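You operate a simulated robot arm through the tools that you are given. There is no shell and no other tool. Be economical: measure what you need, move in short steps, check, and stop when the job is done.

You are at the controls of a simulated two-armed robot. One attempt, no reset.

JOB
Carry the grey tray with six wells with both arms and set it on the top of the square steel stand.

It is judged by the outcome, as a careful person would: the job done as asked, and still so three seconds after it is handed in. It fails if anything else is knocked over, pushed out of place, dropped, spilled or broken.

ROBOT AND FRAMES
Two 6-joint arms with two-finger grippers on one trunk, on a base that drives. Base frame: it is fixed to the floor where the robot stands at the start and does not move with it; the origin is under the middle of the robot, x ahead of it, y to its left, z up. Units: m, rad, N and s.
The left shoulder is at the start at [0.07, 0.176, 0.915], the right one opposite. With the tool pointing down near the work surface each hand reaches from about 0.48 to 0.78 m from the robot's upright axis, wherever it stands, measured 20 degrees to its own side. Places, roughly: top of the square steel stand [-1.4, 2.7, 0.9]. Payload 2.45 kg a hand.
Tool frame (each hand has its own): the origin (TCP) lies between the finger pads and is the grasp point; the fingertips stand 0.026 m ahead of it; z points along the fingers, y is the line along which they close. The gripper opens to 0.096 m. The gripper's body begins 0.069 m behind the TCP.
Orientation is told as [roll, pitch, yaw] about the base's x, y, z axes, in that order, counted from this pose: with the fingers straight down and closing along the base's y, the tool's x points along the base's -x, its y along +y and its z along -z.

CONTROLS
- The arms move only by the tool arm_command. It takes "left_increments", "right_increments" or both (then of equal length, played together; a hand with none holds still); each is a list of rows, each a list of 3 entries, a list of its own where there are three numbers: the shift along the tool's x, y, z in m, then the turn, a rotation vector about the tool's x, y, z in rad, then the finger opening in m, from 0 to 0.096. In form: [[[x, y, z], [ax, ay, az], grip], ...]. A call has 1 to 8 rows; each row shifts and turns the commanded pose from where the row before left it, along the tool's axes as they then stand. Rows are played at 5 a second. More than 0.05 m and 0.15 rad between two rows, or a gripper value outside its range, and nothing of the call is played. Where a pose cannot be reached the arm comes as near as it can. A force on the tool above 40 N (or 10 N above the force at the start of the call, whichever is more), or a blocked arm, ends the call early, and 0.2 s more pass. The fingers move at their own pace and stop on an object; they squeeze with about 38 N. The grip force told is the motor's: it shows also when the fingers shut on nothing. Time passes only in rows, and 0.2 s behind the last, so rows that do not move let the fingers close. The reply holds the time, the measured pose of the TCP, the force on the tool along the base axes, the opening and the grip force, in the units named above and with some noise, with the torque about the TCP (base axes, N m) and any sound that the robot's microphone picked up.
- Cameras (640 x 400 px; columns grow to the right, rows downward): "scene" is now at [0.1365, 0.0021, 1.2644]; the picture's right is [0.03, -1.00, 0.00], its down [-0.35, -0.01, -0.94] and it looks along [0.94, 0.03, -0.35] (base axes); focal length 263 px, centre (320, 200). "left" rides on the left gripper at [0.082, -0.003, -0.098] in its tool frame; the picture's right is [0.04, 1.00, 0.00], its down [-0.73, 0.03, -0.68] and it looks along [-0.68, 0.03, 0.73] (tool axes); focal length 256 px, centre (320, 200). "right" rides on the right gripper at [0.082, 0.003, -0.098] in its tool frame; the picture's right is [-0.04, 1.00, 0.00], its down [-0.73, -0.03, -0.68] and it looks along [-0.68, -0.03, 0.73] (tool axes); focal length 256 px, centre (320, 200). There is no depth. A picture from a camera that has moved, and an enlarged one, comes with that camera's place and axes in the base frame and with its lens. The place of the scene camera against the robot may be out by one fixed shift of up to 0.012 m in any direction.
- grab_frame(camera): a new picture of that camera. The clock stands still meanwhile.
- slide_trunk(by): slides the trunk up (or, below 0, down) by that many m; the arms and the scene camera ride with it, the base frame stays. It gives what a move gives, with no picture.
- drive_base(legs): drives the robot by 1 to 6 legs, each [ahead, left, turn to the left] in m, m and rad, along the robot's own axes; the way and the turn of a leg run together, so that a leg with both is an arc; at most 1.5 m and 3.142 rad a leg. The arms and the cameras ride along, it lands a little off, and it stops where it bumps. It gives what a move gives.
- head_to(pan, tilt): turns the head with the scene camera to pan (to the left, within 1.501 rad either way) and tilt (down, from -0.506 to 1.204), counted from straight ahead of the robot. It gives what a move gives.
- inspect(camera, box): a new picture of the part [left, top, right, bottom] of that camera's present view, enlarged. The clock stands still meanwhile.
- finish_job(): hands the job in; it is judged then, once.

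Work in short steps. Places have to be worked out from the pictures, the camera data and where the tool is seen: move nearer, look again, correct. Check each grasp and each placing, and mend what went wrong. You have 120 turns and 88 pictures in all, those below and enlarged ones among them. Open the grippers and draw the arms clear of the work before you hand the job in, unless the task says otherwise; then end with one line.

The tools are called after "Emit:" by a JSON object that holds its "fn" and its "kwargs". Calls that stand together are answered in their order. arm_command: Moves the arms, as the interface text tells. Its arguments: {"type":"object","properties":{"left_increments":{"type":"array","items":{"type":"array"}},"right_increments":{"type":"array","items":{"type":"array"}}},"required":[]} The other tools are called the same way: slide_trunk (by) slides the trunk up or down; drive_base (legs) drives the base; head_to (pan, tilt) turns the head that bears the scene camera; grab_frame (camera) takes a picture; inspect (camera, box) takes an enlarged picture of a part of a camera's view; finish_job () hands the job in.

At the start:

```text
time: 0.0
left_tool_pos: [0.6075, 0.2179, 1.0763]
left_orientation: [-0.001, 0.0, 0.0]
left_wrist_force: [-0.5, 0.0, 0.0]
left_wrist_torque: [0.03, 0.01, -0.01]
left_opening: 0.0958
left_grasp_force: 0.0
right_tool_pos: [0.6095, -0.2154, 1.0706]
right_orientation: [0.0, 0.001, 0.0]
right_wrist_force: [0.3, 0.2, -0.2]
right_wrist_torque: [0.03, -0.01, 0.0]
right_opening: 0.0959
right_grasp_force: 0.1
trunk travel left (down, up): [-0.4, 0.44]
robot x, y, heading: [-0.0017, 0.0008, -0.003]
head pan, tilt: [0.031, 0.358]
```

scene: 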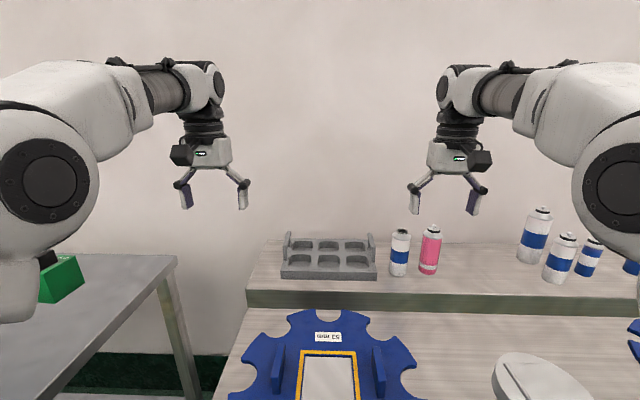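
right: 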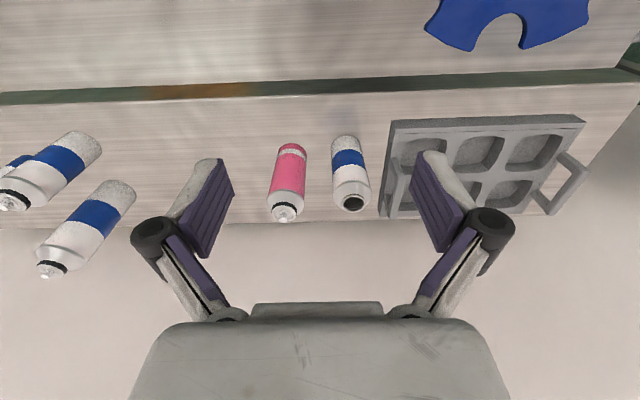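
left: 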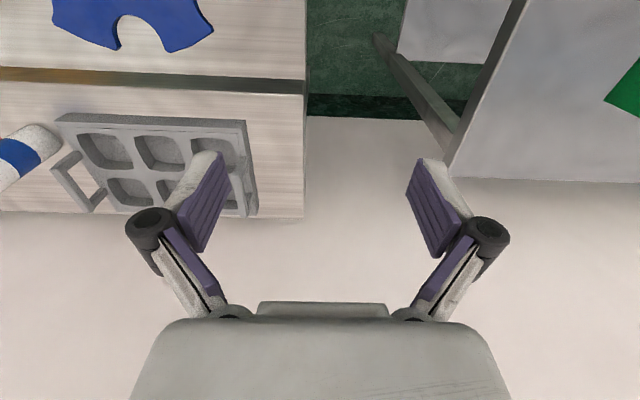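

I start with enlarged views of the tray to learn its shape and handles.

Emit:
{"fn": "inspect", "kwargs": {"camera": "scene", "box": [240, 210, 400, 310]}}

Emit:
{"fn": "inspect", "kwargs": {"camera": "left", "box": [0, 80, 320, 280]}}

Emit:
{"fn": "inspect", "kwargs": {"camera": "right", "box": [320, 80, 640, 280]}}

```text
4.00 times, centred on (320, 260) of scene
camera zoom: at [0.1365, 0.0021, 1.2644], right [0.03, -1.0, 0.0], down [-0.35, -0.01, -0.94], along [0.94, 0.03, -0.35], focal length 1052 px, centre (320, -40)
```

zoom: 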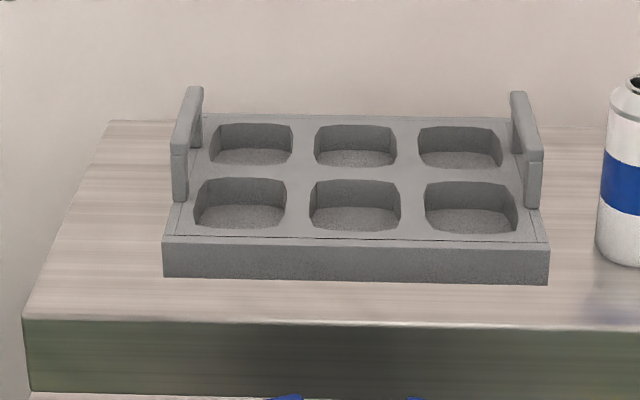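

```text
2.00 times, centred on (160, 180) of left
camera zoom: at [0.5256, 0.2136, 1.1754], right [-0.04, 1.0, 0.0], down [0.73, 0.03, 0.68], along [0.68, 0.03, -0.73], focal length 512 px, centre (640, 240)
```

zoom: 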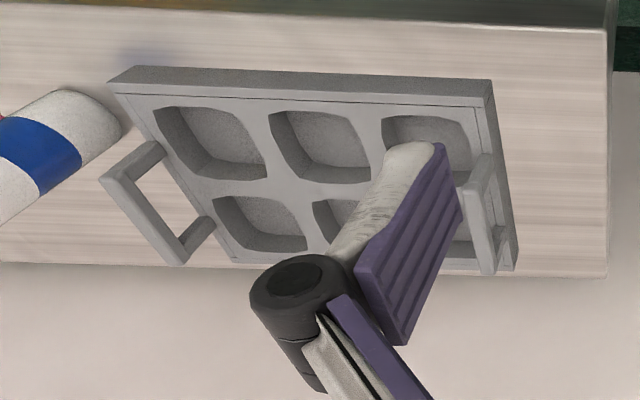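

```text
2.00 times, centred on (480, 180) of right
camera zoom: at [0.5289, -0.2117, 1.1683], right [0.04, 1.0, 0.0], down [0.73, -0.03, 0.68], along [0.68, -0.03, -0.73], focal length 512 px, centre (0, 240)
```

zoom: 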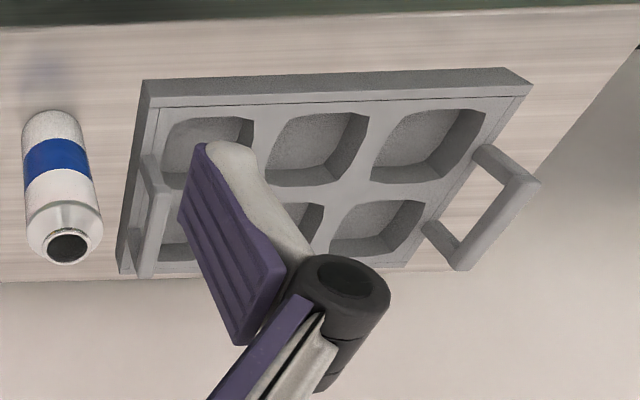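

The tray sits with its top at z≈0.867, x 0.695–0.86, y ±0.12, with handle bars near y≈±0.117, x 0.74–0.82, top z≈0.91. A can stands close on the right (y≈-0.165). Next I look around to see the route and the stand.

Emit:
{"fn": "head_to", "kwargs": {"pan": 1.5, "tilt": 0.4}}

Emit:
{"fn": "grab_frame", "kwargs": {"camera": "scene"}}

Emit:
{"fn": "head_to", "kwargs": {"pan": 0.7, "tilt": 0.6}}

Emit:
{"fn": "grab_frame", "kwargs": {"camera": "scene"}}

Emit:
{"fn": "head_to", "kwargs": {"pan": 0.0, "tilt": 0.9}}

Emit:
{"fn": "grab_frame", "kwargs": {"camera": "scene"}}

```text
time: 1.6
left_tool_pos: [0.6077, 0.2186, 1.0768]
left_orientation: [0.001, 0.001, 0.0]
left_wrist_force: [-1.0, -0.4, -1.0]
left_wrist_torque: [0.01, -0.03, 0.0]
left_opening: 0.0961
left_grasp_force: 0.2
right_tool_pos: [0.6088, -0.2152, 1.0703]
right_orientation: [0.001, 0.0, -0.001]
right_wrist_force: [1.0, -0.2, 0.5]
right_wrist_torque: [0.01, 0.01, -0.02]
right_opening: 0.0962
right_grasp_force: 0.1
trunk travel left (down, up): [-0.4, 0.44]
robot x, y, heading: [-0.0006, -0.0012, -0.0]
head pan, tilt: [1.499, 0.4]
```

```text
81 pictures are left
camera scene: at [0.0502, 0.0917, 1.2606], right [1.0, -0.07, 0.0], down [-0.03, -0.39, -0.92], along [0.07, 0.92, -0.39], focal length 263 px, centre (320, 200)
```

scene: 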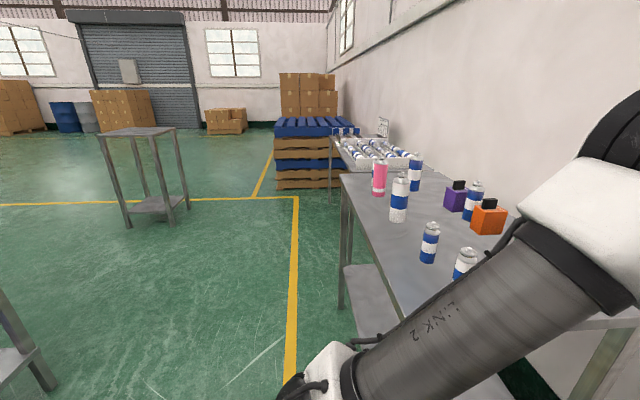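

```text
time: 2.7
left_tool_pos: [0.6066, 0.2175, 1.0774]
left_orientation: [0.0, 0.0, 0.0]
left_wrist_force: [-0.7, 0.8, 0.1]
left_wrist_torque: [0.02, 0.0, 0.0]
left_opening: 0.0962
left_grasp_force: 0.1
right_tool_pos: [0.6098, -0.2153, 1.0706]
right_orientation: [0.0, 0.0, 0.0]
right_wrist_force: [0.4, -0.7, 0.6]
right_wrist_torque: [-0.01, 0.03, 0.01]
right_opening: 0.0959
right_grasp_force: 0.1
trunk travel left (down, up): [-0.4, 0.44]
robot x, y, heading: [0.0048, 0.0003, 0.001]
head pan, tilt: [0.7, 0.6]
```

```text
80 pictures are left
camera scene: at [0.1111, 0.0563, 1.2424], right [0.64, -0.76, 0.0], down [-0.43, -0.36, -0.83], along [0.63, 0.53, -0.56], focal length 263 px, centre (320, 200)
```

scene: 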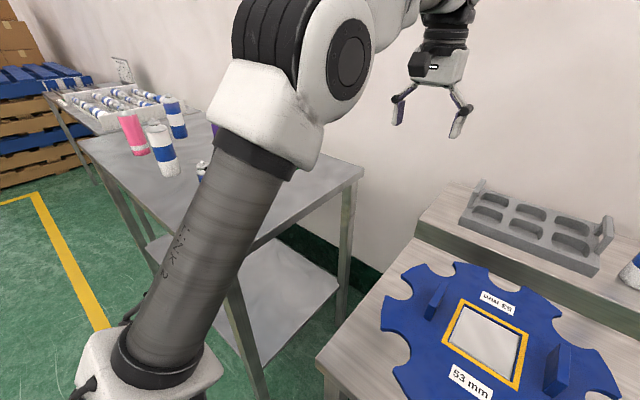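

```text
time: 3.8
left_tool_pos: [0.6085, 0.2177, 1.0767]
left_orientation: [0.002, -0.001, 0.001]
left_wrist_force: [-0.1, 0.8, 0.3]
left_wrist_torque: [0.03, -0.02, -0.03]
left_opening: 0.0959
left_grasp_force: 0.1
right_tool_pos: [0.6093, -0.2149, 1.071]
right_orientation: [-0.001, -0.001, 0.001]
right_wrist_force: [0.7, 0.4, 0.5]
right_wrist_torque: [-0.02, -0.02, -0.02]
right_opening: 0.0959
right_grasp_force: 0.1
trunk travel left (down, up): [-0.4, 0.44]
robot x, y, heading: [0.0004, 0.001, -0.003]
head pan, tilt: [0.0, 0.901]
```

```text
79 pictures are left
camera scene: at [0.119, -0.0006, 1.2176], right [0.0, -1.0, 0.0], down [-0.78, 0.0, -0.62], along [0.62, 0.0, -0.78], focal length 263 px, centre (320, 200)
```

scene: 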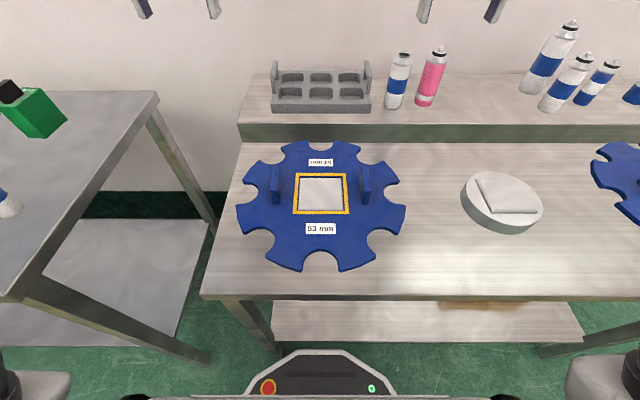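

The bench edge is near x≈0.27, and the stand lies behind-left with open floor. I narrow the fingers and move the hands above the handles, staying high to clear the cans.

Emit:
{"fn": "arm_command", "kwargs": {"left_increments": [[[-0.028, -0.0168, 0.005], [0, 0, 0], 0.05], [[-0.028, -0.0168, 0.005], [0, 0, 0], 0.05], [[-0.028, -0.0168, 0.005], [0, 0, 0], 0.05], [[-0.028, -0.0168, 0.005], [0, 0, 0], 0.05], [[-0.028, -0.0168, 0.005], [0, 0, 0], 0.05], [[-0.028, -0.0168, 0.005], [0, 0, 0], 0.05]], "right_increments": [[[-0.028, 0.0164, 0.005], [0, 0, 0], 0.05], [[-0.028, 0.0164, 0.005], [0, 0, 0], 0.05], [[-0.028, 0.0164, 0.005], [0, 0, 0], 0.05], [[-0.028, 0.0164, 0.005], [0, 0, 0], 0.05], [[-0.028, 0.0164, 0.005], [0, 0, 0], 0.05], [[-0.028, 0.0164, 0.005], [0, 0, 0], 0.05]]}}

Emit:
{"fn": "head_to", "kwargs": {"pan": 0.0, "tilt": 0.5}}

Emit:
{"fn": "grab_frame", "kwargs": {"camera": "scene"}}

Emit:
{"fn": "grab_frame", "kwargs": {"camera": "right"}}

Emit:
{"fn": "grab_frame", "kwargs": {"camera": "left"}}

```text
time: 5.2
left_tool_pos: [0.6746, 0.1593, 1.0274]
left_orientation: [0.001, 0.001, 0.0]
left_wrist_force: [0.0, 0.3, 0.2]
left_wrist_torque: [-0.02, 0.04, 0.0]
left_opening: 0.0499
left_grasp_force: 0.0
left hand out of reach, approached as far as the arm can: row 2, 3, 4, 5, 6
right_tool_pos: [0.68, -0.1516, 1.017]
right_orientation: [0.001, 0.002, 0.001]
right_wrist_force: [-0.4, 0.5, -0.8]
right_wrist_torque: [0.02, 0.0, -0.01]
right_opening: 0.05
right_grasp_force: 0.1
right hand out of reach, approached as far as the arm can: row 2, 3, 4, 5, 6
trunk travel left (down, up): [-0.4, 0.44]
robot x, y, heading: [-0.0006, -0.0012, -0.0]
head pan, tilt: [0.0, 0.901]
```

```text
time: 6.0
left_tool_pos: [0.6762, 0.1582, 1.0284]
left_orientation: [-0.001, 0.001, 0.001]
left_wrist_force: [0.3, 0.0, 0.3]
left_wrist_torque: [0.01, 0.0, -0.01]
left_opening: 0.05
left_grasp_force: 0.2
right_tool_pos: [0.6798, -0.1535, 1.0184]
right_orientation: [0.0, 0.0, 0.001]
right_wrist_force: [0.6, -0.2, 0.0]
right_wrist_torque: [0.0, -0.01, 0.02]
right_opening: 0.0501
right_grasp_force: 0.0
trunk travel left (down, up): [-0.4, 0.44]
robot x, y, heading: [0.0005, 0.0002, 0.007]
head pan, tilt: [0.0, 0.499]
```

```text
78 pictures are left
camera scene: at [0.1347, -0.0007, 1.2513], right [0.0, -1.0, 0.0], down [-0.48, 0.0, -0.88], along [0.88, 0.0, -0.48], focal length 263 px, centre (320, 200)
```

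scene: 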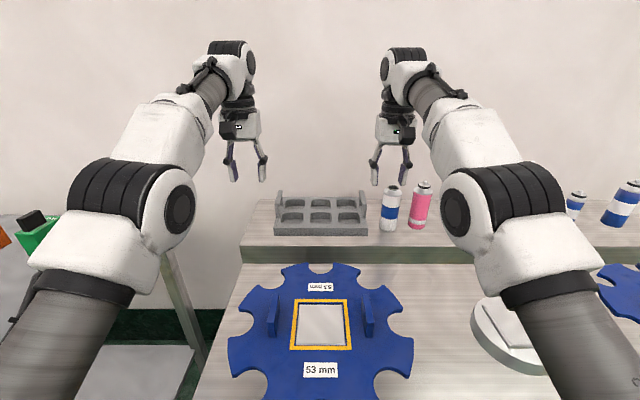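

```text
77 pictures are left
camera right: at [0.5985, -0.1489, 1.1152], right [0.04, 1.0, 0.0], down [0.73, -0.03, 0.68], along [0.68, -0.03, -0.73], focal length 256 px, centre (320, 200)
```

right: 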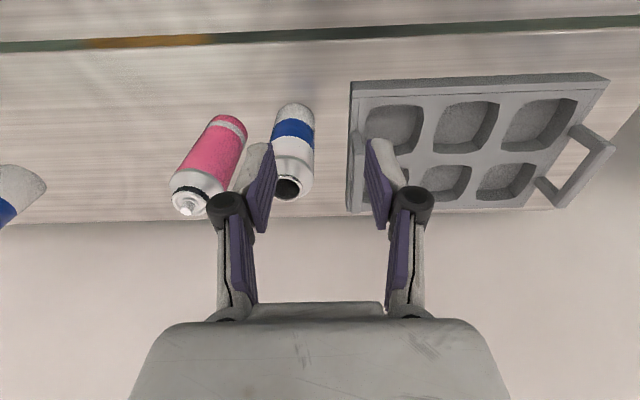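

```text
76 pictures are left
camera left: at [0.5936, 0.1544, 1.1257], right [-0.04, 1.0, 0.0], down [0.73, 0.03, 0.68], along [0.68, 0.03, -0.73], focal length 256 px, centre (320, 200)
```

left: 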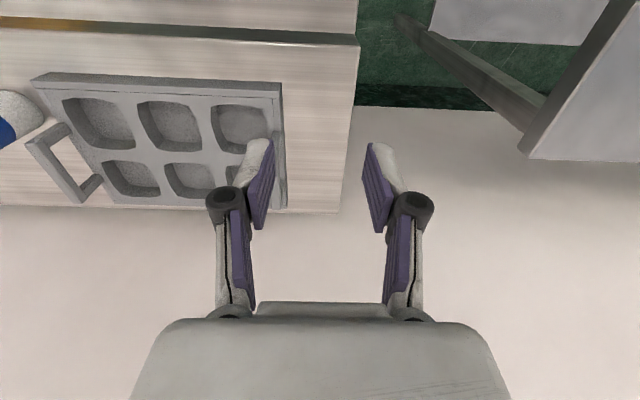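

Both hands run out of reach at x≈0.68, so the robot must come nearer by ~0.1 m. I look down to judge the clearance between the base and the bench.

Emit:
{"fn": "head_to", "kwargs": {"pan": 0.0, "tilt": 1.2}}

Emit:
{"fn": "grab_frame", "kwargs": {"camera": "scene"}}

Emit:
{"fn": "head_to", "kwargs": {"pan": 1.0, "tilt": 1.2}}

Emit:
{"fn": "grab_frame", "kwargs": {"camera": "scene"}}

```text
time: 7.1
left_tool_pos: [0.6739, 0.1574, 1.0271]
left_orientation: [-0.001, 0.002, 0.0]
left_wrist_force: [0.5, 0.3, 0.3]
left_wrist_torque: [0.0, -0.01, -0.01]
left_opening: 0.05
left_grasp_force: 0.1
right_tool_pos: [0.6798, -0.1529, 1.0182]
right_orientation: [0.0, 0.0, 0.0]
right_wrist_force: [-0.1, 1.1, -0.2]
right_wrist_torque: [-0.01, -0.01, 0.03]
right_opening: 0.0501
right_grasp_force: 0.1
trunk travel left (down, up): [-0.4, 0.44]
robot x, y, heading: [-0.0013, 0.0025, -0.001]
head pan, tilt: [0.0, 1.201]
```

```text
75 pictures are left
camera scene: at [0.0996, -0.0007, 1.1978], right [0.0, -1.0, 0.0], down [-0.93, 0.0, -0.36], along [0.36, 0.0, -0.93], focal length 263 px, centre (320, 200)
```

scene: 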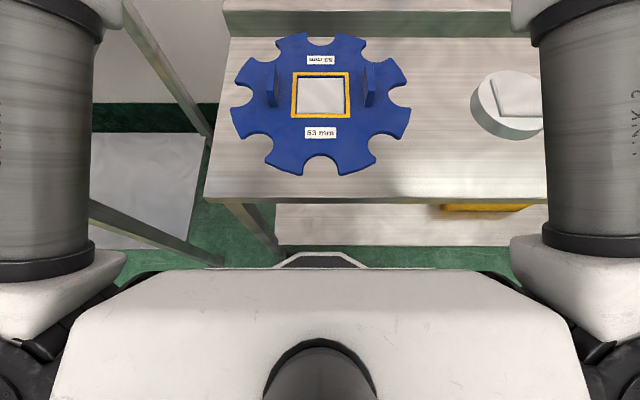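

```text
time: 8.4
left_tool_pos: [0.6764, 0.159, 1.0281]
left_orientation: [0.0, 0.0, 0.001]
left_wrist_force: [-0.5, -0.1, -0.5]
left_wrist_torque: [-0.01, 0.0, 0.02]
left_opening: 0.05
left_grasp_force: 0.0
right_tool_pos: [0.6786, -0.1519, 1.0172]
right_orientation: [0.001, 0.0, 0.002]
right_wrist_force: [0.6, 0.1, -0.5]
right_wrist_torque: [0.02, -0.03, 0.0]
right_opening: 0.05
right_grasp_force: 0.0
trunk travel left (down, up): [-0.4, 0.44]
robot x, y, heading: [0.0001, 0.0034, -0.003]
head pan, tilt: [1.0, 1.201]
```

```text
74 pictures are left
camera scene: at [0.0738, 0.0463, 1.1977], right [0.84, -0.54, 0.0], down [-0.5, -0.78, -0.36], along [0.2, 0.3, -0.93], focal length 263 px, centre (320, 200)
```

scene: 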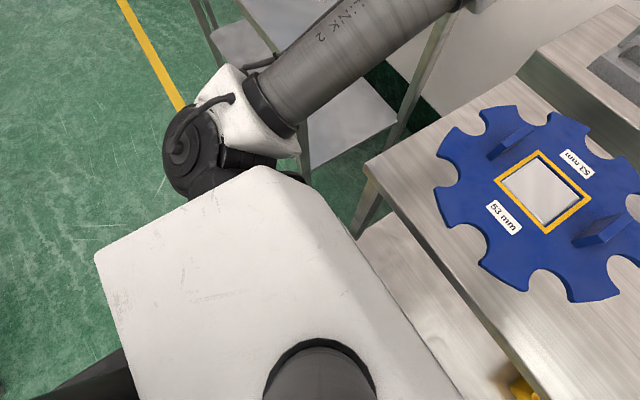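

The base is already about flush with the bench legs, so I won't drive closer. Instead I'll raise the trunk (shoulders level with the wrists) and tilt both tools ~0.3 rad forward, which gains reach.

Emit:
{"fn": "slide_trunk", "kwargs": {"by": 0.2}}

Emit:
{"fn": "arm_command", "kwargs": {"left_increments": [[[0, 0, 0], [0, -0.1, 0], 0.05], [[0, 0, 0], [0, -0.1, 0], 0.05], [[0, 0, 0], [0, -0.1, 0], 0.05], [[0, 0, 0.0], [0, 0, 0], 0.05]], "right_increments": [[[0, 0, 0], [0, -0.1, 0], 0.05], [[0, 0, 0], [0, -0.1, 0], 0.05], [[0, 0, 0], [0, -0.1, 0], 0.05], [[0, 0, 0.0], [0, 0, 0], 0.05]]}}

```text
time: 10.6
left_tool_pos: [0.6747, 0.1589, 1.2272]
left_orientation: [0.001, 0.0, 0.0]
left_wrist_force: [-0.3, 0.1, -0.6]
left_wrist_torque: [-0.06, 0.02, 0.04]
left_opening: 0.0501
left_grasp_force: 0.0
right_tool_pos: [0.6791, -0.1512, 1.2181]
right_orientation: [0.0, 0.0, -0.001]
right_wrist_force: [0.0, -0.1, -0.8]
right_wrist_torque: [0.02, -0.02, 0.02]
right_opening: 0.0502
right_grasp_force: 0.1
trunk travel left (down, up): [-0.6, 0.24]
robot x, y, heading: [-0.0001, -0.0026, -0.002]
head pan, tilt: [1.0, 1.201]
```

```text
time: 11.6
left_tool_pos: [0.6731, 0.1584, 1.2281]
left_orientation: [0.0, -0.303, 0.0]
left_wrist_force: [0.0, -0.3, -0.1]
left_wrist_torque: [-0.01, 0.02, -0.01]
left_opening: 0.0498
left_grasp_force: 0.1
right_tool_pos: [0.6793, -0.1529, 1.2168]
right_orientation: [0.001, -0.301, 0.0]
right_wrist_force: [0.8, -0.8, -0.5]
right_wrist_torque: [-0.03, -0.01, -0.04]
right_opening: 0.05
right_grasp_force: 0.0
trunk travel left (down, up): [-0.6, 0.24]
robot x, y, heading: [0.0017, 0.0018, -0.001]
head pan, tilt: [1.0, 1.201]
```

Both tools tilt as planned. I move them to just above the handles (x≈0.778, y≈±0.117, z≈1.03), then check with the cameras.

Emit:
{"fn": "arm_command", "kwargs": {"left_increments": [[[-0.007, -0.0068, 0.0367], [0, 0, 0], 0.05], [[-0.007, -0.0068, 0.0367], [0, 0, 0], 0.05], [[-0.007, -0.0068, 0.0367], [0, 0, 0], 0.05], [[-0.007, -0.0068, 0.0367], [0, 0, 0], 0.05], [[-0.007, -0.0068, 0.0367], [0, 0, 0], 0.05], [[-0.007, -0.0068, 0.0367], [0, 0, 0], 0.05]], "right_increments": [[[-0.0065, 0.006, 0.0347], [0, 0, 0], 0.05], [[-0.0065, 0.006, 0.0347], [0, 0, 0], 0.05], [[-0.0065, 0.006, 0.0347], [0, 0, 0], 0.05], [[-0.0065, 0.006, 0.0347], [0, 0, 0], 0.05], [[-0.0065, 0.006, 0.0347], [0, 0, 0], 0.05], [[-0.0065, 0.006, 0.0347], [0, 0, 0], 0.05]]}}

Emit:
{"fn": "head_to", "kwargs": {"pan": 0.0, "tilt": 0.7}}

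Emit:
{"fn": "inspect", "kwargs": {"camera": "scene", "box": [200, 60, 440, 210]}}

Emit:
{"fn": "grab_frame", "kwargs": {"camera": "right"}}

Emit:
{"fn": "grab_frame", "kwargs": {"camera": "left"}}

```text
time: 13.0
left_tool_pos: [0.7824, 0.1169, 1.0261]
left_orientation: [-0.001, -0.297, 0.0]
left_wrist_force: [1.0, 0.3, -1.3]
left_wrist_torque: [0.0, 0.03, -0.03]
left_opening: 0.05
left_grasp_force: 0.1
right_tool_pos: [0.7806, -0.1205, 1.0274]
right_orientation: [-0.001, -0.297, 0.0]
right_wrist_force: [0.3, -0.2, -0.4]
right_wrist_torque: [-0.02, 0.02, 0.01]
right_opening: 0.05
right_grasp_force: 0.1
trunk travel left (down, up): [-0.6, 0.24]
robot x, y, heading: [-0.0002, 0.0035, 0.002]
head pan, tilt: [1.0, 1.201]
```

```text
time: 14.2
left_tool_pos: [0.7789, 0.1186, 1.0293]
left_orientation: [0.0, -0.301, -0.001]
left_wrist_force: [0.8, 0.6, -0.4]
left_wrist_torque: [0.01, -0.01, 0.0]
left_opening: 0.05
left_grasp_force: 0.1
right_tool_pos: [0.7785, -0.1203, 1.0303]
right_orientation: [0.0, -0.301, -0.001]
right_wrist_force: [0.0, 0.5, 0.0]
right_wrist_torque: [-0.02, 0.02, -0.02]
right_opening: 0.05
right_grasp_force: 0.1
trunk travel left (down, up): [-0.6, 0.24]
robot x, y, heading: [0.0005, -0.0022, -0.001]
head pan, tilt: [0.0, 0.7]
```

```text
2.67 times, centred on (320, 135) of scene
camera zoom: at [0.1283, -0.0006, 1.4337], right [0.0, -1.0, 0.0], down [-0.64, 0.0, -0.76], along [0.76, 0.0, -0.64], focal length 702 px, centre (320, 373)
```

zoom: 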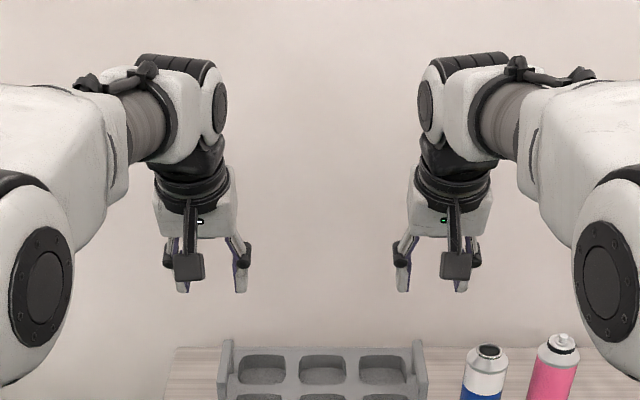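

```text
72 pictures are left
camera right: at [0.6716, -0.117, 1.0999], right [0.04, 1.0, 0.01], down [0.5, -0.03, 0.87], along [0.87, -0.03, -0.5], focal length 256 px, centre (320, 200)
```

right: 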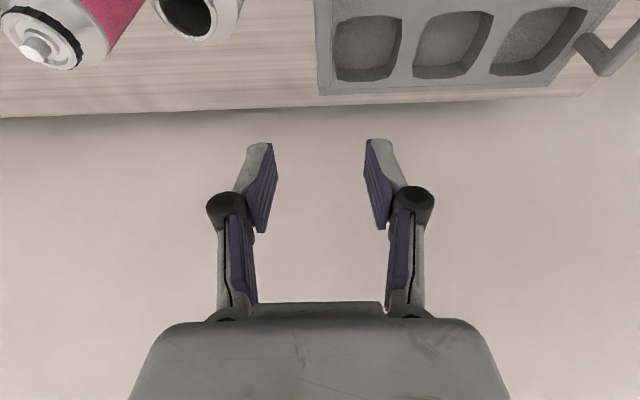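

```text
71 pictures are left
camera left: at [0.672, 0.114, 1.0985], right [-0.04, 1.0, -0.01], down [0.5, 0.03, 0.87], along [0.87, 0.03, -0.5], focal length 256 px, centre (320, 200)
```

left: 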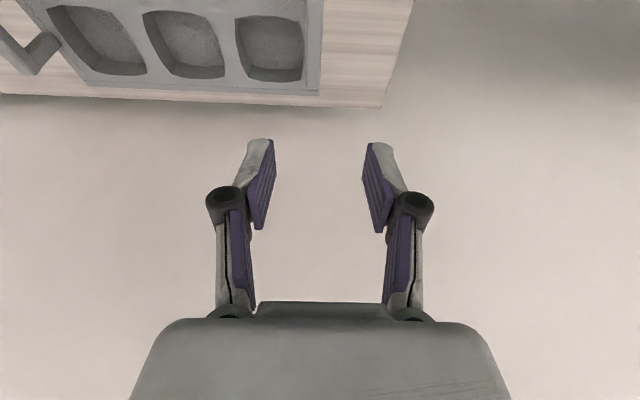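

The hands are aligned over the handles in y to within ~2 mm. I lower to just above the bars (TCP z≈0.947) and check.

Emit:
{"fn": "arm_command", "kwargs": {"left_increments": [[[0.0082, -0.0007, 0.0262], [0, 0, 0], 0.05], [[0.0082, -0.0007, 0.0262], [0, 0, 0], 0.05], [[0.0082, -0.0006, 0.0262], [0, 0, 0], 0.05]], "right_increments": [[[0.0082, 0.0007, 0.0262], [0, 0, 0], 0.05], [[0.0082, 0.0007, 0.0262], [0, 0, 0], 0.05], [[0.0082, 0.0006, 0.0262], [0, 0, 0], 0.05]]}}

Emit:
{"fn": "inspect", "kwargs": {"camera": "scene", "box": [220, 110, 420, 235]}}

Emit:
{"fn": "grab_frame", "kwargs": {"camera": "right"}}

Emit:
{"fn": "grab_frame", "kwargs": {"camera": "left"}}

```text
time: 15.0
left_tool_pos: [0.7807, 0.1152, 0.9456]
left_orientation: [-0.001, -0.297, -0.001]
left_wrist_force: [-0.3, 0.6, -0.3]
left_wrist_torque: [-0.01, 0.02, 0.0]
left_opening: 0.0499
left_grasp_force: 0.0
right_tool_pos: [0.7768, -0.1186, 0.9461]
right_orientation: [0.0, -0.297, -0.001]
right_wrist_force: [0.4, -0.1, -0.2]
right_wrist_torque: [0.02, 0.0, -0.03]
right_opening: 0.0497
right_grasp_force: 0.1
trunk travel left (down, up): [-0.6, 0.24]
robot x, y, heading: [-0.0017, -0.0023, 0.004]
head pan, tilt: [0.0, 0.7]
```

```text
3.20 times, centred on (320, 172) of scene
camera zoom: at [0.1299, -0.0006, 1.4336], right [0.0, -1.0, 0.0], down [-0.65, 0.0, -0.76], along [0.76, 0.0, -0.65], focal length 842 px, centre (320, 288)
```

zoom: 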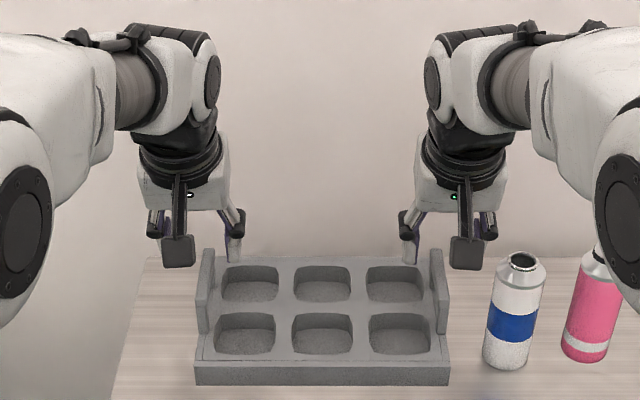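

```text
69 pictures are left
camera right: at [0.6704, -0.1147, 1.0157], right [0.04, 1.0, 0.01], down [0.5, -0.03, 0.86], along [0.86, -0.03, -0.5], focal length 256 px, centre (320, 200)
```

right: 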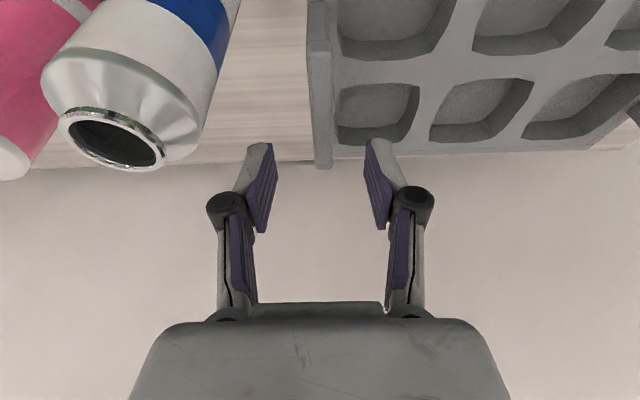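

```text
68 pictures are left
camera left: at [0.6731, 0.1112, 1.0157], right [-0.04, 1.0, -0.01], down [0.5, 0.03, 0.86], along [0.86, 0.03, -0.5], focal length 256 px, centre (320, 200)
```

left: 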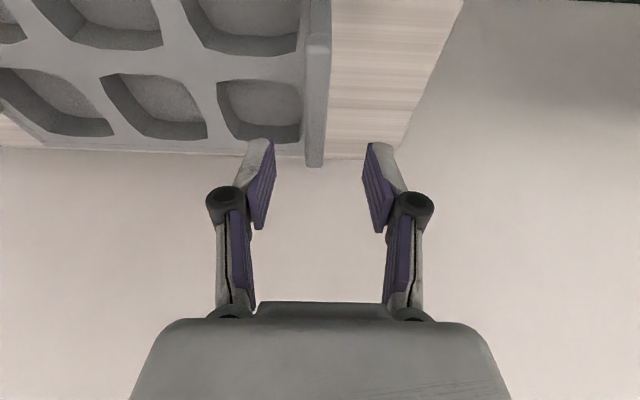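

Bars are centred between the fingers of both hands. I lower onto the bars (TCP z≈0.902), gently in two rows.

Emit:
{"fn": "arm_command", "kwargs": {"left_increments": [[[0.0093, 0.0, 0.0201], [0, 0, 0], 0.05], [[0.0093, 0.0, 0.0201], [0, 0, 0], 0.05], [[0, 0, 0], [0, 0, 0], 0.05]], "right_increments": [[[0.0084, 0.0, 0.0204], [0, 0, 0], 0.05], [[0.0084, 0.0, 0.0204], [0, 0, 0], 0.05], [[0, 0, 0], [0, 0, 0], 0.05]]}}

Emit:
{"fn": "inspect", "kwargs": {"camera": "scene", "box": [220, 110, 420, 235]}}

Emit:
{"fn": "grab_frame", "kwargs": {"camera": "right"}}

Emit:
{"fn": "grab_frame", "kwargs": {"camera": "left"}}

```text
time: 15.8
left_tool_pos: [0.7712, 0.1172, 0.9057]
left_orientation: [0.001, -0.302, -0.002]
left_wrist_force: [0.0, -0.4, -0.4]
left_wrist_torque: [0.01, 0.04, 0.03]
left_opening: 0.0499
left_grasp_force: 0.1
right_tool_pos: [0.7726, -0.1171, 0.9035]
right_orientation: [-0.001, -0.3, 0.0]
right_wrist_force: [0.3, -0.2, 0.4]
right_wrist_torque: [0.02, -0.01, 0.03]
right_opening: 0.0499
right_grasp_force: 0.2
trunk travel left (down, up): [-0.6, 0.24]
robot x, y, heading: [-0.0021, -0.0002, -0.003]
head pan, tilt: [0.0, 0.7]
```

```text
3.20 times, centred on (320, 172) of scene
camera zoom: at [0.1276, -0.0008, 1.4339], right [0.0, -1.0, 0.0], down [-0.64, 0.0, -0.77], along [0.77, 0.0, -0.64], focal length 842 px, centre (320, 288)
```

zoom: 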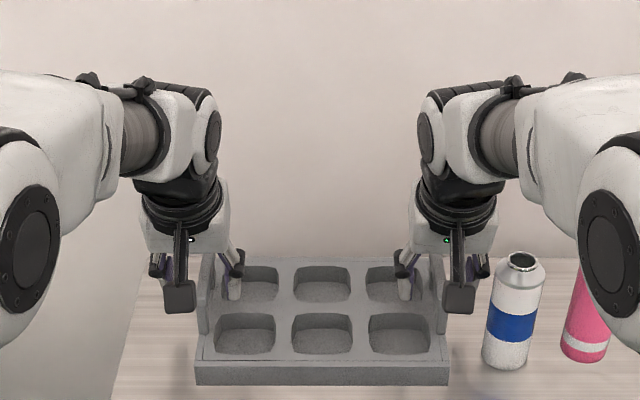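

```text
66 pictures are left
camera right: at [0.667, -0.113, 0.9729], right [0.04, 1.0, 0.01], down [0.5, -0.03, 0.87], along [0.87, -0.03, -0.5], focal length 256 px, centre (320, 200)
```

right: 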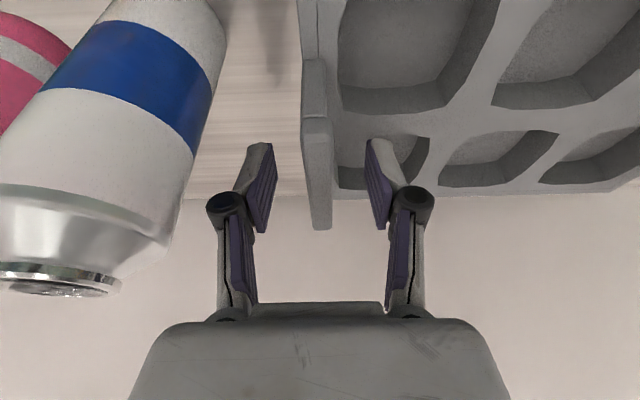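

```text
65 pictures are left
camera left: at [0.665, 0.1135, 0.975], right [-0.04, 1.0, -0.01], down [0.5, 0.03, 0.87], along [0.87, 0.03, -0.5], focal length 256 px, centre (320, 200)
```

left: 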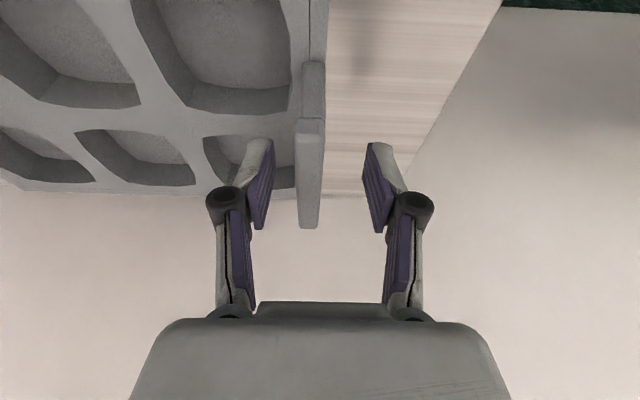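

Bars sit between the pads; the left hand is ~4 mm outward, so I centre it and close both.

Emit:
{"fn": "arm_command", "kwargs": {"left_increments": [[[0.0008, -0.004, 0.0025], [0, 0, 0], 0.04], [[0, 0, 0], [0, 0, 0], 0.025], [[0, 0, 0], [0, 0, 0], 0.0], [[0, 0, 0], [0, 0, 0], 0.0], [[0, 0, 0], [0, 0, 0], 0.0]], "right_increments": [[[0.0005, -0.001, 0.001], [0, 0, 0], 0.04], [[0, 0, 0], [0, 0, 0], 0.025], [[0, 0, 0], [0, 0, 0], 0.0], [[0, 0, 0], [0, 0, 0], 0.0], [[0, 0, 0], [0, 0, 0], 0.0]]}}

Emit:
{"fn": "grab_frame", "kwargs": {"camera": "right"}}

Emit:
{"fn": "grab_frame", "kwargs": {"camera": "left"}}

```text
time: 17.0
left_tool_pos: [0.773, 0.1122, 0.9024]
left_orientation: [0.0, -0.3, -0.001]
left_wrist_force: [-2.4, -14.9, 1.5]
left_wrist_torque: [0.04, 0.09, -0.18]
left_opening: 0.0102
left_grasp_force: 37.3
right_tool_pos: [0.7726, -0.1157, 0.9025]
right_orientation: [0.0, -0.3, 0.001]
right_wrist_force: [1.5, 15.2, 0.5]
right_wrist_torque: [-0.03, -0.09, -0.14]
right_opening: 0.0101
right_grasp_force: 37.2
trunk travel left (down, up): [-0.6, 0.24]
robot x, y, heading: [-0.0003, -0.0017, 0.002]
head pan, tilt: [0.0, 0.7]
```

```text
64 pictures are left
camera right: at [0.6674, -0.1126, 0.9715], right [0.04, 1.0, 0.01], down [0.5, -0.03, 0.87], along [0.87, -0.03, -0.5], focal length 256 px, centre (320, 200)
```

right: 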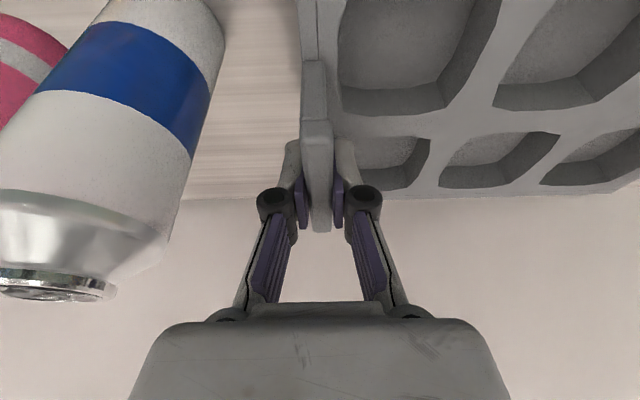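

```text
63 pictures are left
camera left: at [0.666, 0.1085, 0.9719], right [-0.04, 1.0, -0.01], down [0.5, 0.03, 0.87], along [0.87, 0.03, -0.5], focal length 256 px, centre (320, 200)
```

left: 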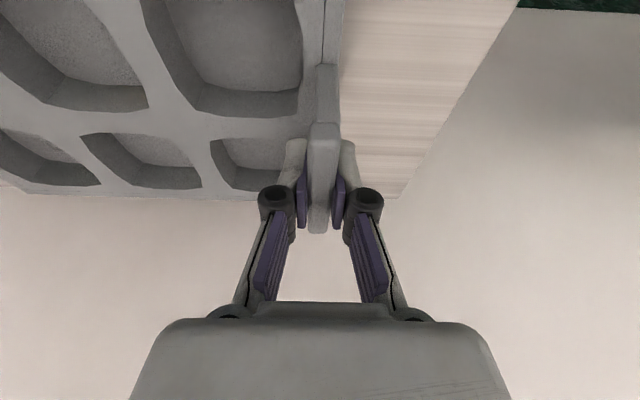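

Both handles are gripped (opening 0.010, 37 N), with a small internal stretch of ~15 N. I relieve that slightly and then lift with the trunk.

Emit:
{"fn": "arm_command", "kwargs": {"left_increments": [[[0, -0.001, 0], [0, 0, 0], 0.0], [[0, 0, 0], [0, 0, 0], 0.0]], "right_increments": [[[0, 0.001, 0], [0, 0, 0], 0.0], [[0, 0, 0], [0, 0, 0], 0.0]]}}

Emit:
{"fn": "slide_trunk", "kwargs": {"by": 0.04}}

Emit:
{"fn": "grab_frame", "kwargs": {"camera": "scene"}}

```text
time: 17.6
left_tool_pos: [0.7729, 0.1132, 0.9023]
left_orientation: [0.001, -0.299, 0.0]
left_wrist_force: [-4.7, 1.2, 5.1]
left_wrist_torque: [-0.01, -0.08, -0.39]
left_opening: 0.0101
left_grasp_force: 37.1
right_tool_pos: [0.7733, -0.116, 0.9037]
right_orientation: [-0.001, -0.302, -0.002]
right_wrist_force: [2.9, 0.0, 0.3]
right_wrist_torque: [-0.04, -0.11, -0.35]
right_opening: 0.0103
right_grasp_force: 38.0
trunk travel left (down, up): [-0.6, 0.24]
robot x, y, heading: [-0.0013, -0.0001, 0.002]
head pan, tilt: [0.0, 0.7]
```

```text
time: 18.5
left_tool_pos: [0.7745, 0.113, 0.9409]
left_orientation: [-0.001, -0.298, 0.001]
left_wrist_force: [-3.1, 12.4, -0.6]
left_wrist_torque: [-0.05, 0.03, -0.34]
left_opening: 0.0102
left_grasp_force: 37.5
right_tool_pos: [0.7737, -0.1157, 0.941]
right_orientation: [-0.002, -0.297, 0.0]
right_wrist_force: [2.9, -12.4, -2.1]
right_wrist_torque: [0.0, -0.02, -0.37]
right_opening: 0.0102
right_grasp_force: 37.8
trunk travel left (down, up): [-0.64, 0.2]
robot x, y, heading: [-0.0038, -0.0047, 0.001]
head pan, tilt: [0.0, 0.7]
```

```text
62 pictures are left
camera scene: at [0.1301, -0.0007, 1.4735], right [0.0, -1.0, 0.0], down [-0.65, 0.0, -0.76], along [0.76, 0.0, -0.65], focal length 263 px, centre (320, 200)
```

scene: 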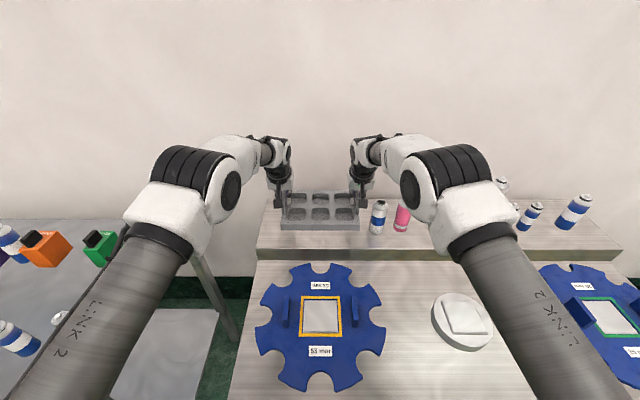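

The tray is lifted level with no slip. I raise it further and draw it in by 0.15 m so it's compact for driving.

Emit:
{"fn": "slide_trunk", "kwargs": {"by": 0.13}}

Emit:
{"fn": "arm_command", "kwargs": {"left_increments": [[[0.0239, 0, -0.0074], [0, 0, 0], 0.0], [[0.0239, 0, -0.0074], [0, 0, 0], 0.0], [[0.0239, 0, -0.0074], [0, 0, 0], 0.0], [[0.0239, 0, -0.0074], [0, 0, 0], 0.0], [[0.0239, 0, -0.0074], [0, 0, 0], 0.0], [[0.0239, 0, -0.0074], [0, 0, 0], 0.0]], "right_increments": [[[0.0239, 0, -0.0074], [0, 0, 0], 0.0], [[0.0239, 0, -0.0074], [0, 0, 0], 0.0], [[0.0239, 0, -0.0074], [0, 0, 0], 0.0], [[0.0239, 0, -0.0074], [0, 0, 0], 0.0], [[0.0239, 0, -0.0074], [0, 0, 0], 0.0], [[0.0239, 0, -0.0074], [0, 0, 0], 0.0]]}}

Emit:
{"fn": "grab_frame", "kwargs": {"camera": "scene"}}

```text
time: 20.0
left_tool_pos: [0.7739, 0.1128, 1.0712]
left_orientation: [0.0, -0.3, -0.001]
left_wrist_force: [-3.6, 29.1, -2.0]
left_wrist_torque: [-0.11, -0.01, -0.28]
left_opening: 0.0103
left_grasp_force: 37.5
right_tool_pos: [0.7747, -0.1159, 1.0722]
right_orientation: [0.0, -0.299, 0.0]
right_wrist_force: [4.8, -28.6, -1.5]
right_wrist_torque: [0.06, -0.01, -0.45]
right_opening: 0.0102
right_grasp_force: 37.6
trunk travel left (down, up): [-0.77, 0.07]
robot x, y, heading: [0.0026, 0.0001, 0.0]
head pan, tilt: [0.0, 0.7]
```

```text
time: 21.5
left_tool_pos: [0.6263, 0.1139, 1.0667]
left_orientation: [-0.011, -0.297, 0.01]
left_wrist_force: [-2.9, -31.7, 0.0]
left_wrist_torque: [-0.02, -0.26, -0.78]
left_opening: 0.0101
left_grasp_force: 37.4
right_tool_pos: [0.6259, -0.1142, 1.0697]
right_orientation: [0.01, -0.298, -0.01]
right_wrist_force: [3.0, 31.6, -3.9]
right_wrist_torque: [-0.25, 0.26, 0.08]
right_opening: 0.0103
right_grasp_force: 37.6
trunk travel left (down, up): [-0.77, 0.07]
robot x, y, heading: [0.0008, 0.001, 0.003]
head pan, tilt: [0.0, 0.7]
stopped in row 6 (left hand): the force on the tool passed its limit at 62 N (the readings are from after the stop); the commanded pose is now the measured one
```

```text
61 pictures are left
camera scene: at [0.1279, -0.0004, 1.6038], right [0.0, -1.0, 0.0], down [-0.64, 0.0, -0.77], along [0.77, 0.0, -0.64], focal length 263 px, centre (320, 200)
```

scene: 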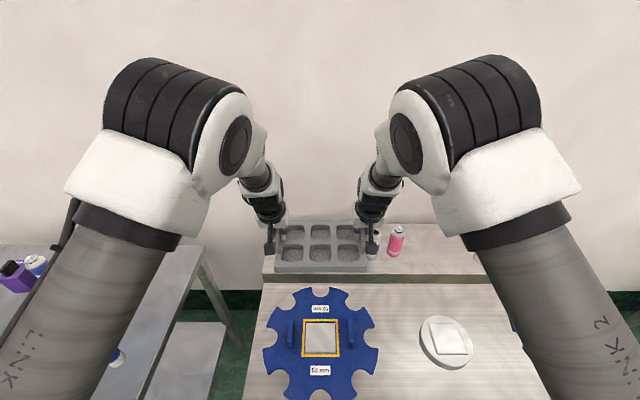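

The tray came in; an internal stretch built up (±31 N). I nudge the hands together by ~1 mm each to relieve it.

Emit:
{"fn": "arm_command", "kwargs": {"left_increments": [[[0, -0.001, 0], [0, 0, 0], 0.0], [[0, 0, 0], [0, 0, 0], 0.0], [[0, 0, 0], [0, 0, 0], 0.0]], "right_increments": [[[0, 0.001, 0], [0, 0, 0], 0.0], [[0, 0, 0], [0, 0, 0], 0.0], [[0, 0, 0], [0, 0, 0], 0.0]]}}

```text
time: 22.3
left_tool_pos: [0.6265, 0.1131, 1.0659]
left_orientation: [-0.01, -0.294, 0.011]
left_wrist_force: [-3.2, -11.5, -0.2]
left_wrist_torque: [0.01, -0.03, -0.64]
left_opening: 0.01
left_grasp_force: 37.2
right_tool_pos: [0.6268, -0.1139, 1.0682]
right_orientation: [0.007, -0.296, -0.009]
right_wrist_force: [2.5, 12.9, -2.2]
right_wrist_torque: [-0.16, 0.01, 0.06]
right_opening: 0.0102
right_grasp_force: 37.5
trunk travel left (down, up): [-0.77, 0.07]
robot x, y, heading: [-0.0015, 0.0006, -0.002]
head pan, tilt: [0.0, 0.7]
```

Internal force is low now. I back away 0.45 m from the bench and look left at the route.

Emit:
{"fn": "drive_base", "kwargs": {"legs": [[-0.45, 0, 0]]}}

Emit:
{"fn": "head_to", "kwargs": {"pan": 1.5, "tilt": 0.6}}

Emit:
{"fn": "grab_frame", "kwargs": {"camera": "scene"}}

```text
time: 25.0
left_tool_pos: [0.1863, 0.111, 1.0661]
left_orientation: [-0.011, -0.295, 0.007]
left_wrist_force: [-2.7, -4.2, 0.0]
left_wrist_torque: [-0.04, -0.14, -0.71]
left_opening: 0.0101
left_grasp_force: 37.4
right_tool_pos: [0.1841, -0.117, 1.0696]
right_orientation: [0.008, -0.296, -0.015]
right_wrist_force: [2.5, 4.2, -2.9]
right_wrist_torque: [-0.2, 0.17, -0.02]
right_opening: 0.0104
right_grasp_force: 37.4
trunk travel left (down, up): [-0.77, 0.07]
robot x, y, heading: [-0.4375, -0.0012, -0.011]
head pan, tilt: [0.0, 0.7]
```

```text
time: 26.6
left_tool_pos: [0.1856, 0.1111, 1.0666]
left_orientation: [-0.012, -0.294, 0.006]
left_wrist_force: [-2.5, -34.3, -0.8]
left_wrist_torque: [0.02, 0.04, -0.76]
left_opening: 0.0105
left_grasp_force: 37.4
right_tool_pos: [0.184, -0.1175, 1.0695]
right_orientation: [0.009, -0.297, -0.015]
right_wrist_force: [3.0, 34.1, -2.2]
right_wrist_torque: [-0.24, -0.06, 0.15]
right_opening: 0.0103
right_grasp_force: 37.5
trunk travel left (down, up): [-0.77, 0.07]
robot x, y, heading: [-0.4405, 0.0013, -0.005]
head pan, tilt: [1.499, 0.6]
```

```text
60 pictures are left
camera scene: at [-0.3903, 0.0883, 1.6123], right [1.0, -0.08, 0.0], down [-0.04, -0.56, -0.83], along [0.06, 0.82, -0.56], focal length 263 px, centre (320, 200)
```

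scene: 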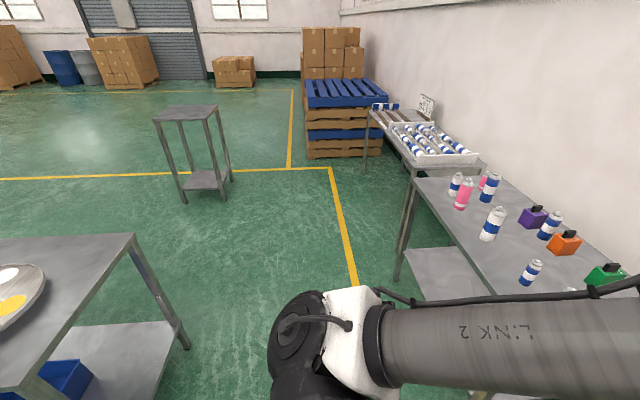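

The lane is clear: the other table's edge is at x≈-1.18, the wall table's at x≈0.3. I turn left on the spot and look ahead.

Emit:
{"fn": "drive_base", "kwargs": {"legs": [[-0.05, 0, 0], [0, 0, 1.571]]}}

Emit:
{"fn": "head_to", "kwargs": {"pan": 0.3, "tilt": 0.5}}

Emit:
{"fn": "grab_frame", "kwargs": {"camera": "scene"}}

```text
time: 31.3
left_tool_pos: [-0.6007, 0.6285, 1.066]
left_orientation: [-0.01, -0.294, 1.578]
left_wrist_force: [25.4, -4.3, 0.2]
left_wrist_torque: [0.01, 0.04, -0.79]
left_opening: 0.0105
left_grasp_force: 37.6
right_tool_pos: [-0.3728, 0.626, 1.0689]
right_orientation: [0.01, -0.299, 1.556]
right_wrist_force: [-25.4, 2.6, -2.5]
right_wrist_torque: [0.03, -0.22, 0.13]
right_opening: 0.0103
right_grasp_force: 37.5
trunk travel left (down, up): [-0.77, 0.07]
robot x, y, heading: [-0.491, 0.0064, 1.565]
head pan, tilt: [1.499, 0.6]
```

```text
time: 32.7
left_tool_pos: [-0.6011, 0.6278, 1.0672]
left_orientation: [-0.011, -0.296, 1.578]
left_wrist_force: [37.2, -2.8, -0.1]
left_wrist_torque: [-0.06, 0.07, -0.77]
left_opening: 0.0102
left_grasp_force: 37.7
right_tool_pos: [-0.3731, 0.6267, 1.0698]
right_orientation: [0.009, -0.299, 1.556]
right_wrist_force: [-38.2, 2.6, -2.9]
right_wrist_torque: [0.08, -0.19, 0.19]
right_opening: 0.0106
right_grasp_force: 37.7
trunk travel left (down, up): [-0.77, 0.07]
robot x, y, heading: [-0.4896, 0.0009, 1.564]
head pan, tilt: [0.3, 0.499]
```

```text
59 pictures are left
camera scene: at [-0.5242, 0.1386, 1.6214], right [0.96, 0.29, 0.0], down [0.14, -0.46, -0.88], along [-0.26, 0.84, -0.48], focal length 263 px, centre (320, 200)
```

scene: 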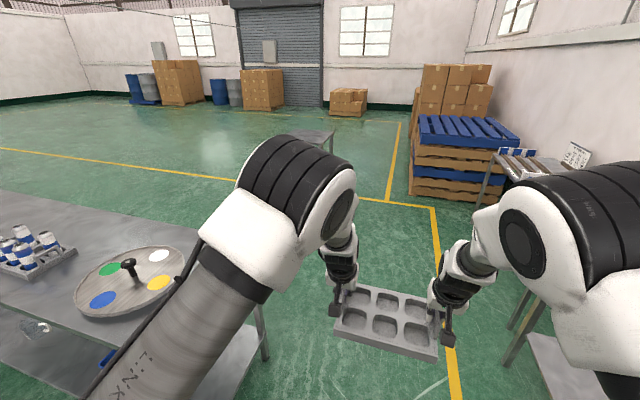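

I relieve the stretch by another ~1 mm and drive up the lane to y≈1.5.

Emit:
{"fn": "arm_command", "kwargs": {"left_increments": [[[0, -0.001, 0], [0, 0, 0], 0.0], [[0, 0, 0], [0, 0, 0], 0.0]], "right_increments": [[[0, 0.001, 0], [0, 0, 0], 0.0], [[0, 0, 0], [0, 0, 0], 0.0]]}}

Emit:
{"fn": "drive_base", "kwargs": {"legs": [[1.5, 0, 0]]}}

Emit:
{"fn": "head_to", "kwargs": {"pan": 0.7, "tilt": 0.6}}

Emit:
{"fn": "grab_frame", "kwargs": {"camera": "scene"}}

```text
time: 33.3
left_tool_pos: [-0.6006, 0.6275, 1.0666]
left_orientation: [-0.011, -0.293, 1.579]
left_wrist_force: [16.8, -3.3, -1.6]
left_wrist_torque: [0.01, 0.03, -0.72]
left_opening: 0.0105
left_grasp_force: 37.9
right_tool_pos: [-0.3727, 0.6261, 1.0684]
right_orientation: [0.012, -0.296, 1.554]
right_wrist_force: [-16.6, 2.8, -1.7]
right_wrist_torque: [0.0, -0.15, 0.18]
right_opening: 0.0103
right_grasp_force: 37.6
trunk travel left (down, up): [-0.77, 0.07]
robot x, y, heading: [-0.4944, 0.0029, 1.566]
head pan, tilt: [0.3, 0.499]
```

```text
time: 40.7
left_tool_pos: [-0.613, 2.1156, 1.0674]
left_orientation: [-0.012, -0.293, 1.594]
left_wrist_force: [-1.3, -2.0, -1.1]
left_wrist_torque: [0.01, 0.02, -0.72]
left_opening: 0.01
left_grasp_force: 36.9
right_tool_pos: [-0.3855, 2.116, 1.0695]
right_orientation: [0.011, -0.298, 1.569]
right_wrist_force: [3.3, 2.8, -1.4]
right_wrist_torque: [0.01, -0.16, 0.11]
right_opening: 0.0103
right_grasp_force: 37.5
trunk travel left (down, up): [-0.77, 0.07]
robot x, y, heading: [-0.4965, 1.4901, 1.576]
head pan, tilt: [0.3, 0.499]
```

```text
time: 41.6
left_tool_pos: [-0.6133, 2.1163, 1.067]
left_orientation: [-0.014, -0.295, 1.597]
left_wrist_force: [28.9, -1.7, -0.7]
left_wrist_torque: [0.0, 0.03, -0.78]
left_opening: 0.0106
left_grasp_force: 37.7
right_tool_pos: [-0.3844, 2.1193, 1.0687]
right_orientation: [0.012, -0.297, 1.568]
right_wrist_force: [-29.4, 1.9, -1.1]
right_wrist_torque: [0.01, -0.21, 0.31]
right_opening: 0.0102
right_grasp_force: 37.8
trunk travel left (down, up): [-0.77, 0.07]
robot x, y, heading: [-0.4952, 1.4926, 1.576]
head pan, tilt: [0.7, 0.6]
```

```text
58 pictures are left
camera scene: at [-0.5586, 1.6085, 1.6123], right [0.76, 0.65, 0.0], down [0.37, -0.43, -0.82], along [-0.54, 0.63, -0.57], focal length 263 px, centre (320, 200)
```

scene: 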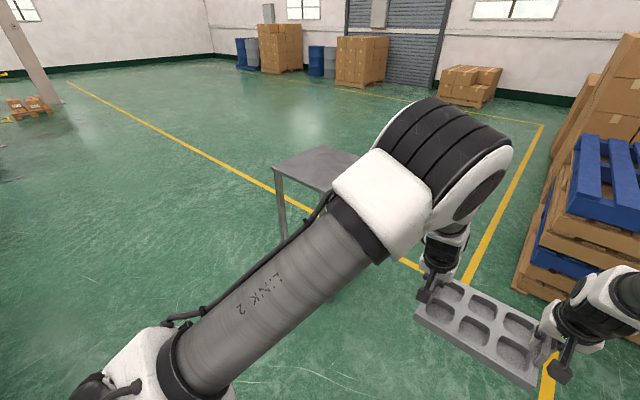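

The stand is ~0.4 m square, centred near (-1.44, 2.67). I turn to face -x, back off 0.1 m and strafe right to line up with it.

Emit:
{"fn": "drive_base", "kwargs": {"legs": [[0, 0, 1.566], [-0.08, 0, 0], [0, -1.15, 0]]}}

Emit:
{"fn": "head_to", "kwargs": {"pan": 0.0, "tilt": 0.7}}

Emit:
{"fn": "grab_frame", "kwargs": {"camera": "scene"}}

```text
time: 52.0
left_tool_pos: [-1.002, 2.5895, 1.0685]
left_orientation: [-0.015, -0.295, 3.101]
left_wrist_force: [3.5, 19.0, -0.2]
left_wrist_torque: [-0.03, 0.0, -0.75]
left_opening: 0.0105
left_grasp_force: 37.9
right_tool_pos: [-0.99, 2.8169, 1.0696]
right_orientation: [0.01, -0.296, 3.074]
right_wrist_force: [-3.2, -18.6, -1.6]
right_wrist_torque: [0.18, -0.03, 0.22]
right_opening: 0.0104
right_grasp_force: 37.8
trunk travel left (down, up): [-0.77, 0.07]
robot x, y, heading: [-0.3695, 2.6726, 3.085]
head pan, tilt: [0.7, 0.6]
```

```text
time: 53.0
left_tool_pos: [-1.0025, 2.5894, 1.0675]
left_orientation: [-0.016, -0.294, 3.101]
left_wrist_force: [2.5, 30.6, 0.3]
left_wrist_torque: [-0.07, 0.01, -0.73]
left_opening: 0.0103
left_grasp_force: 38.1
right_tool_pos: [-0.9892, 2.8166, 1.07]
right_orientation: [0.011, -0.296, 3.074]
right_wrist_force: [-4.2, -31.2, -2.0]
right_wrist_torque: [0.18, 0.0, 0.35]
right_opening: 0.0106
right_grasp_force: 37.4
trunk travel left (down, up): [-0.77, 0.07]
robot x, y, heading: [-0.3695, 2.6678, 3.085]
head pan, tilt: [0.0, 0.7]
```

```text
57 pictures are left
camera scene: at [-0.5139, 2.6742, 1.6037], right [0.05, 1.0, 0.0], down [0.64, -0.04, -0.76], along [-0.76, 0.04, -0.64], focal length 263 px, centre (320, 200)
```

scene: 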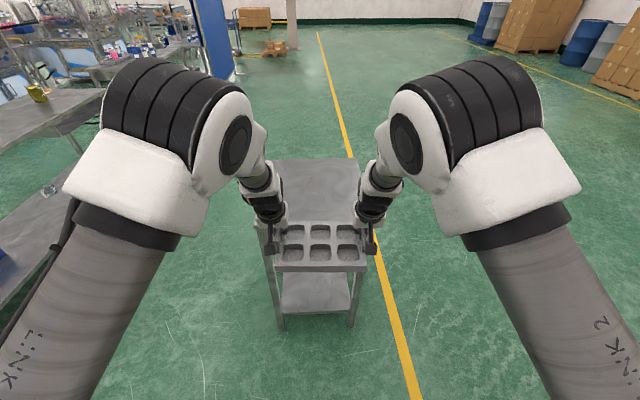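

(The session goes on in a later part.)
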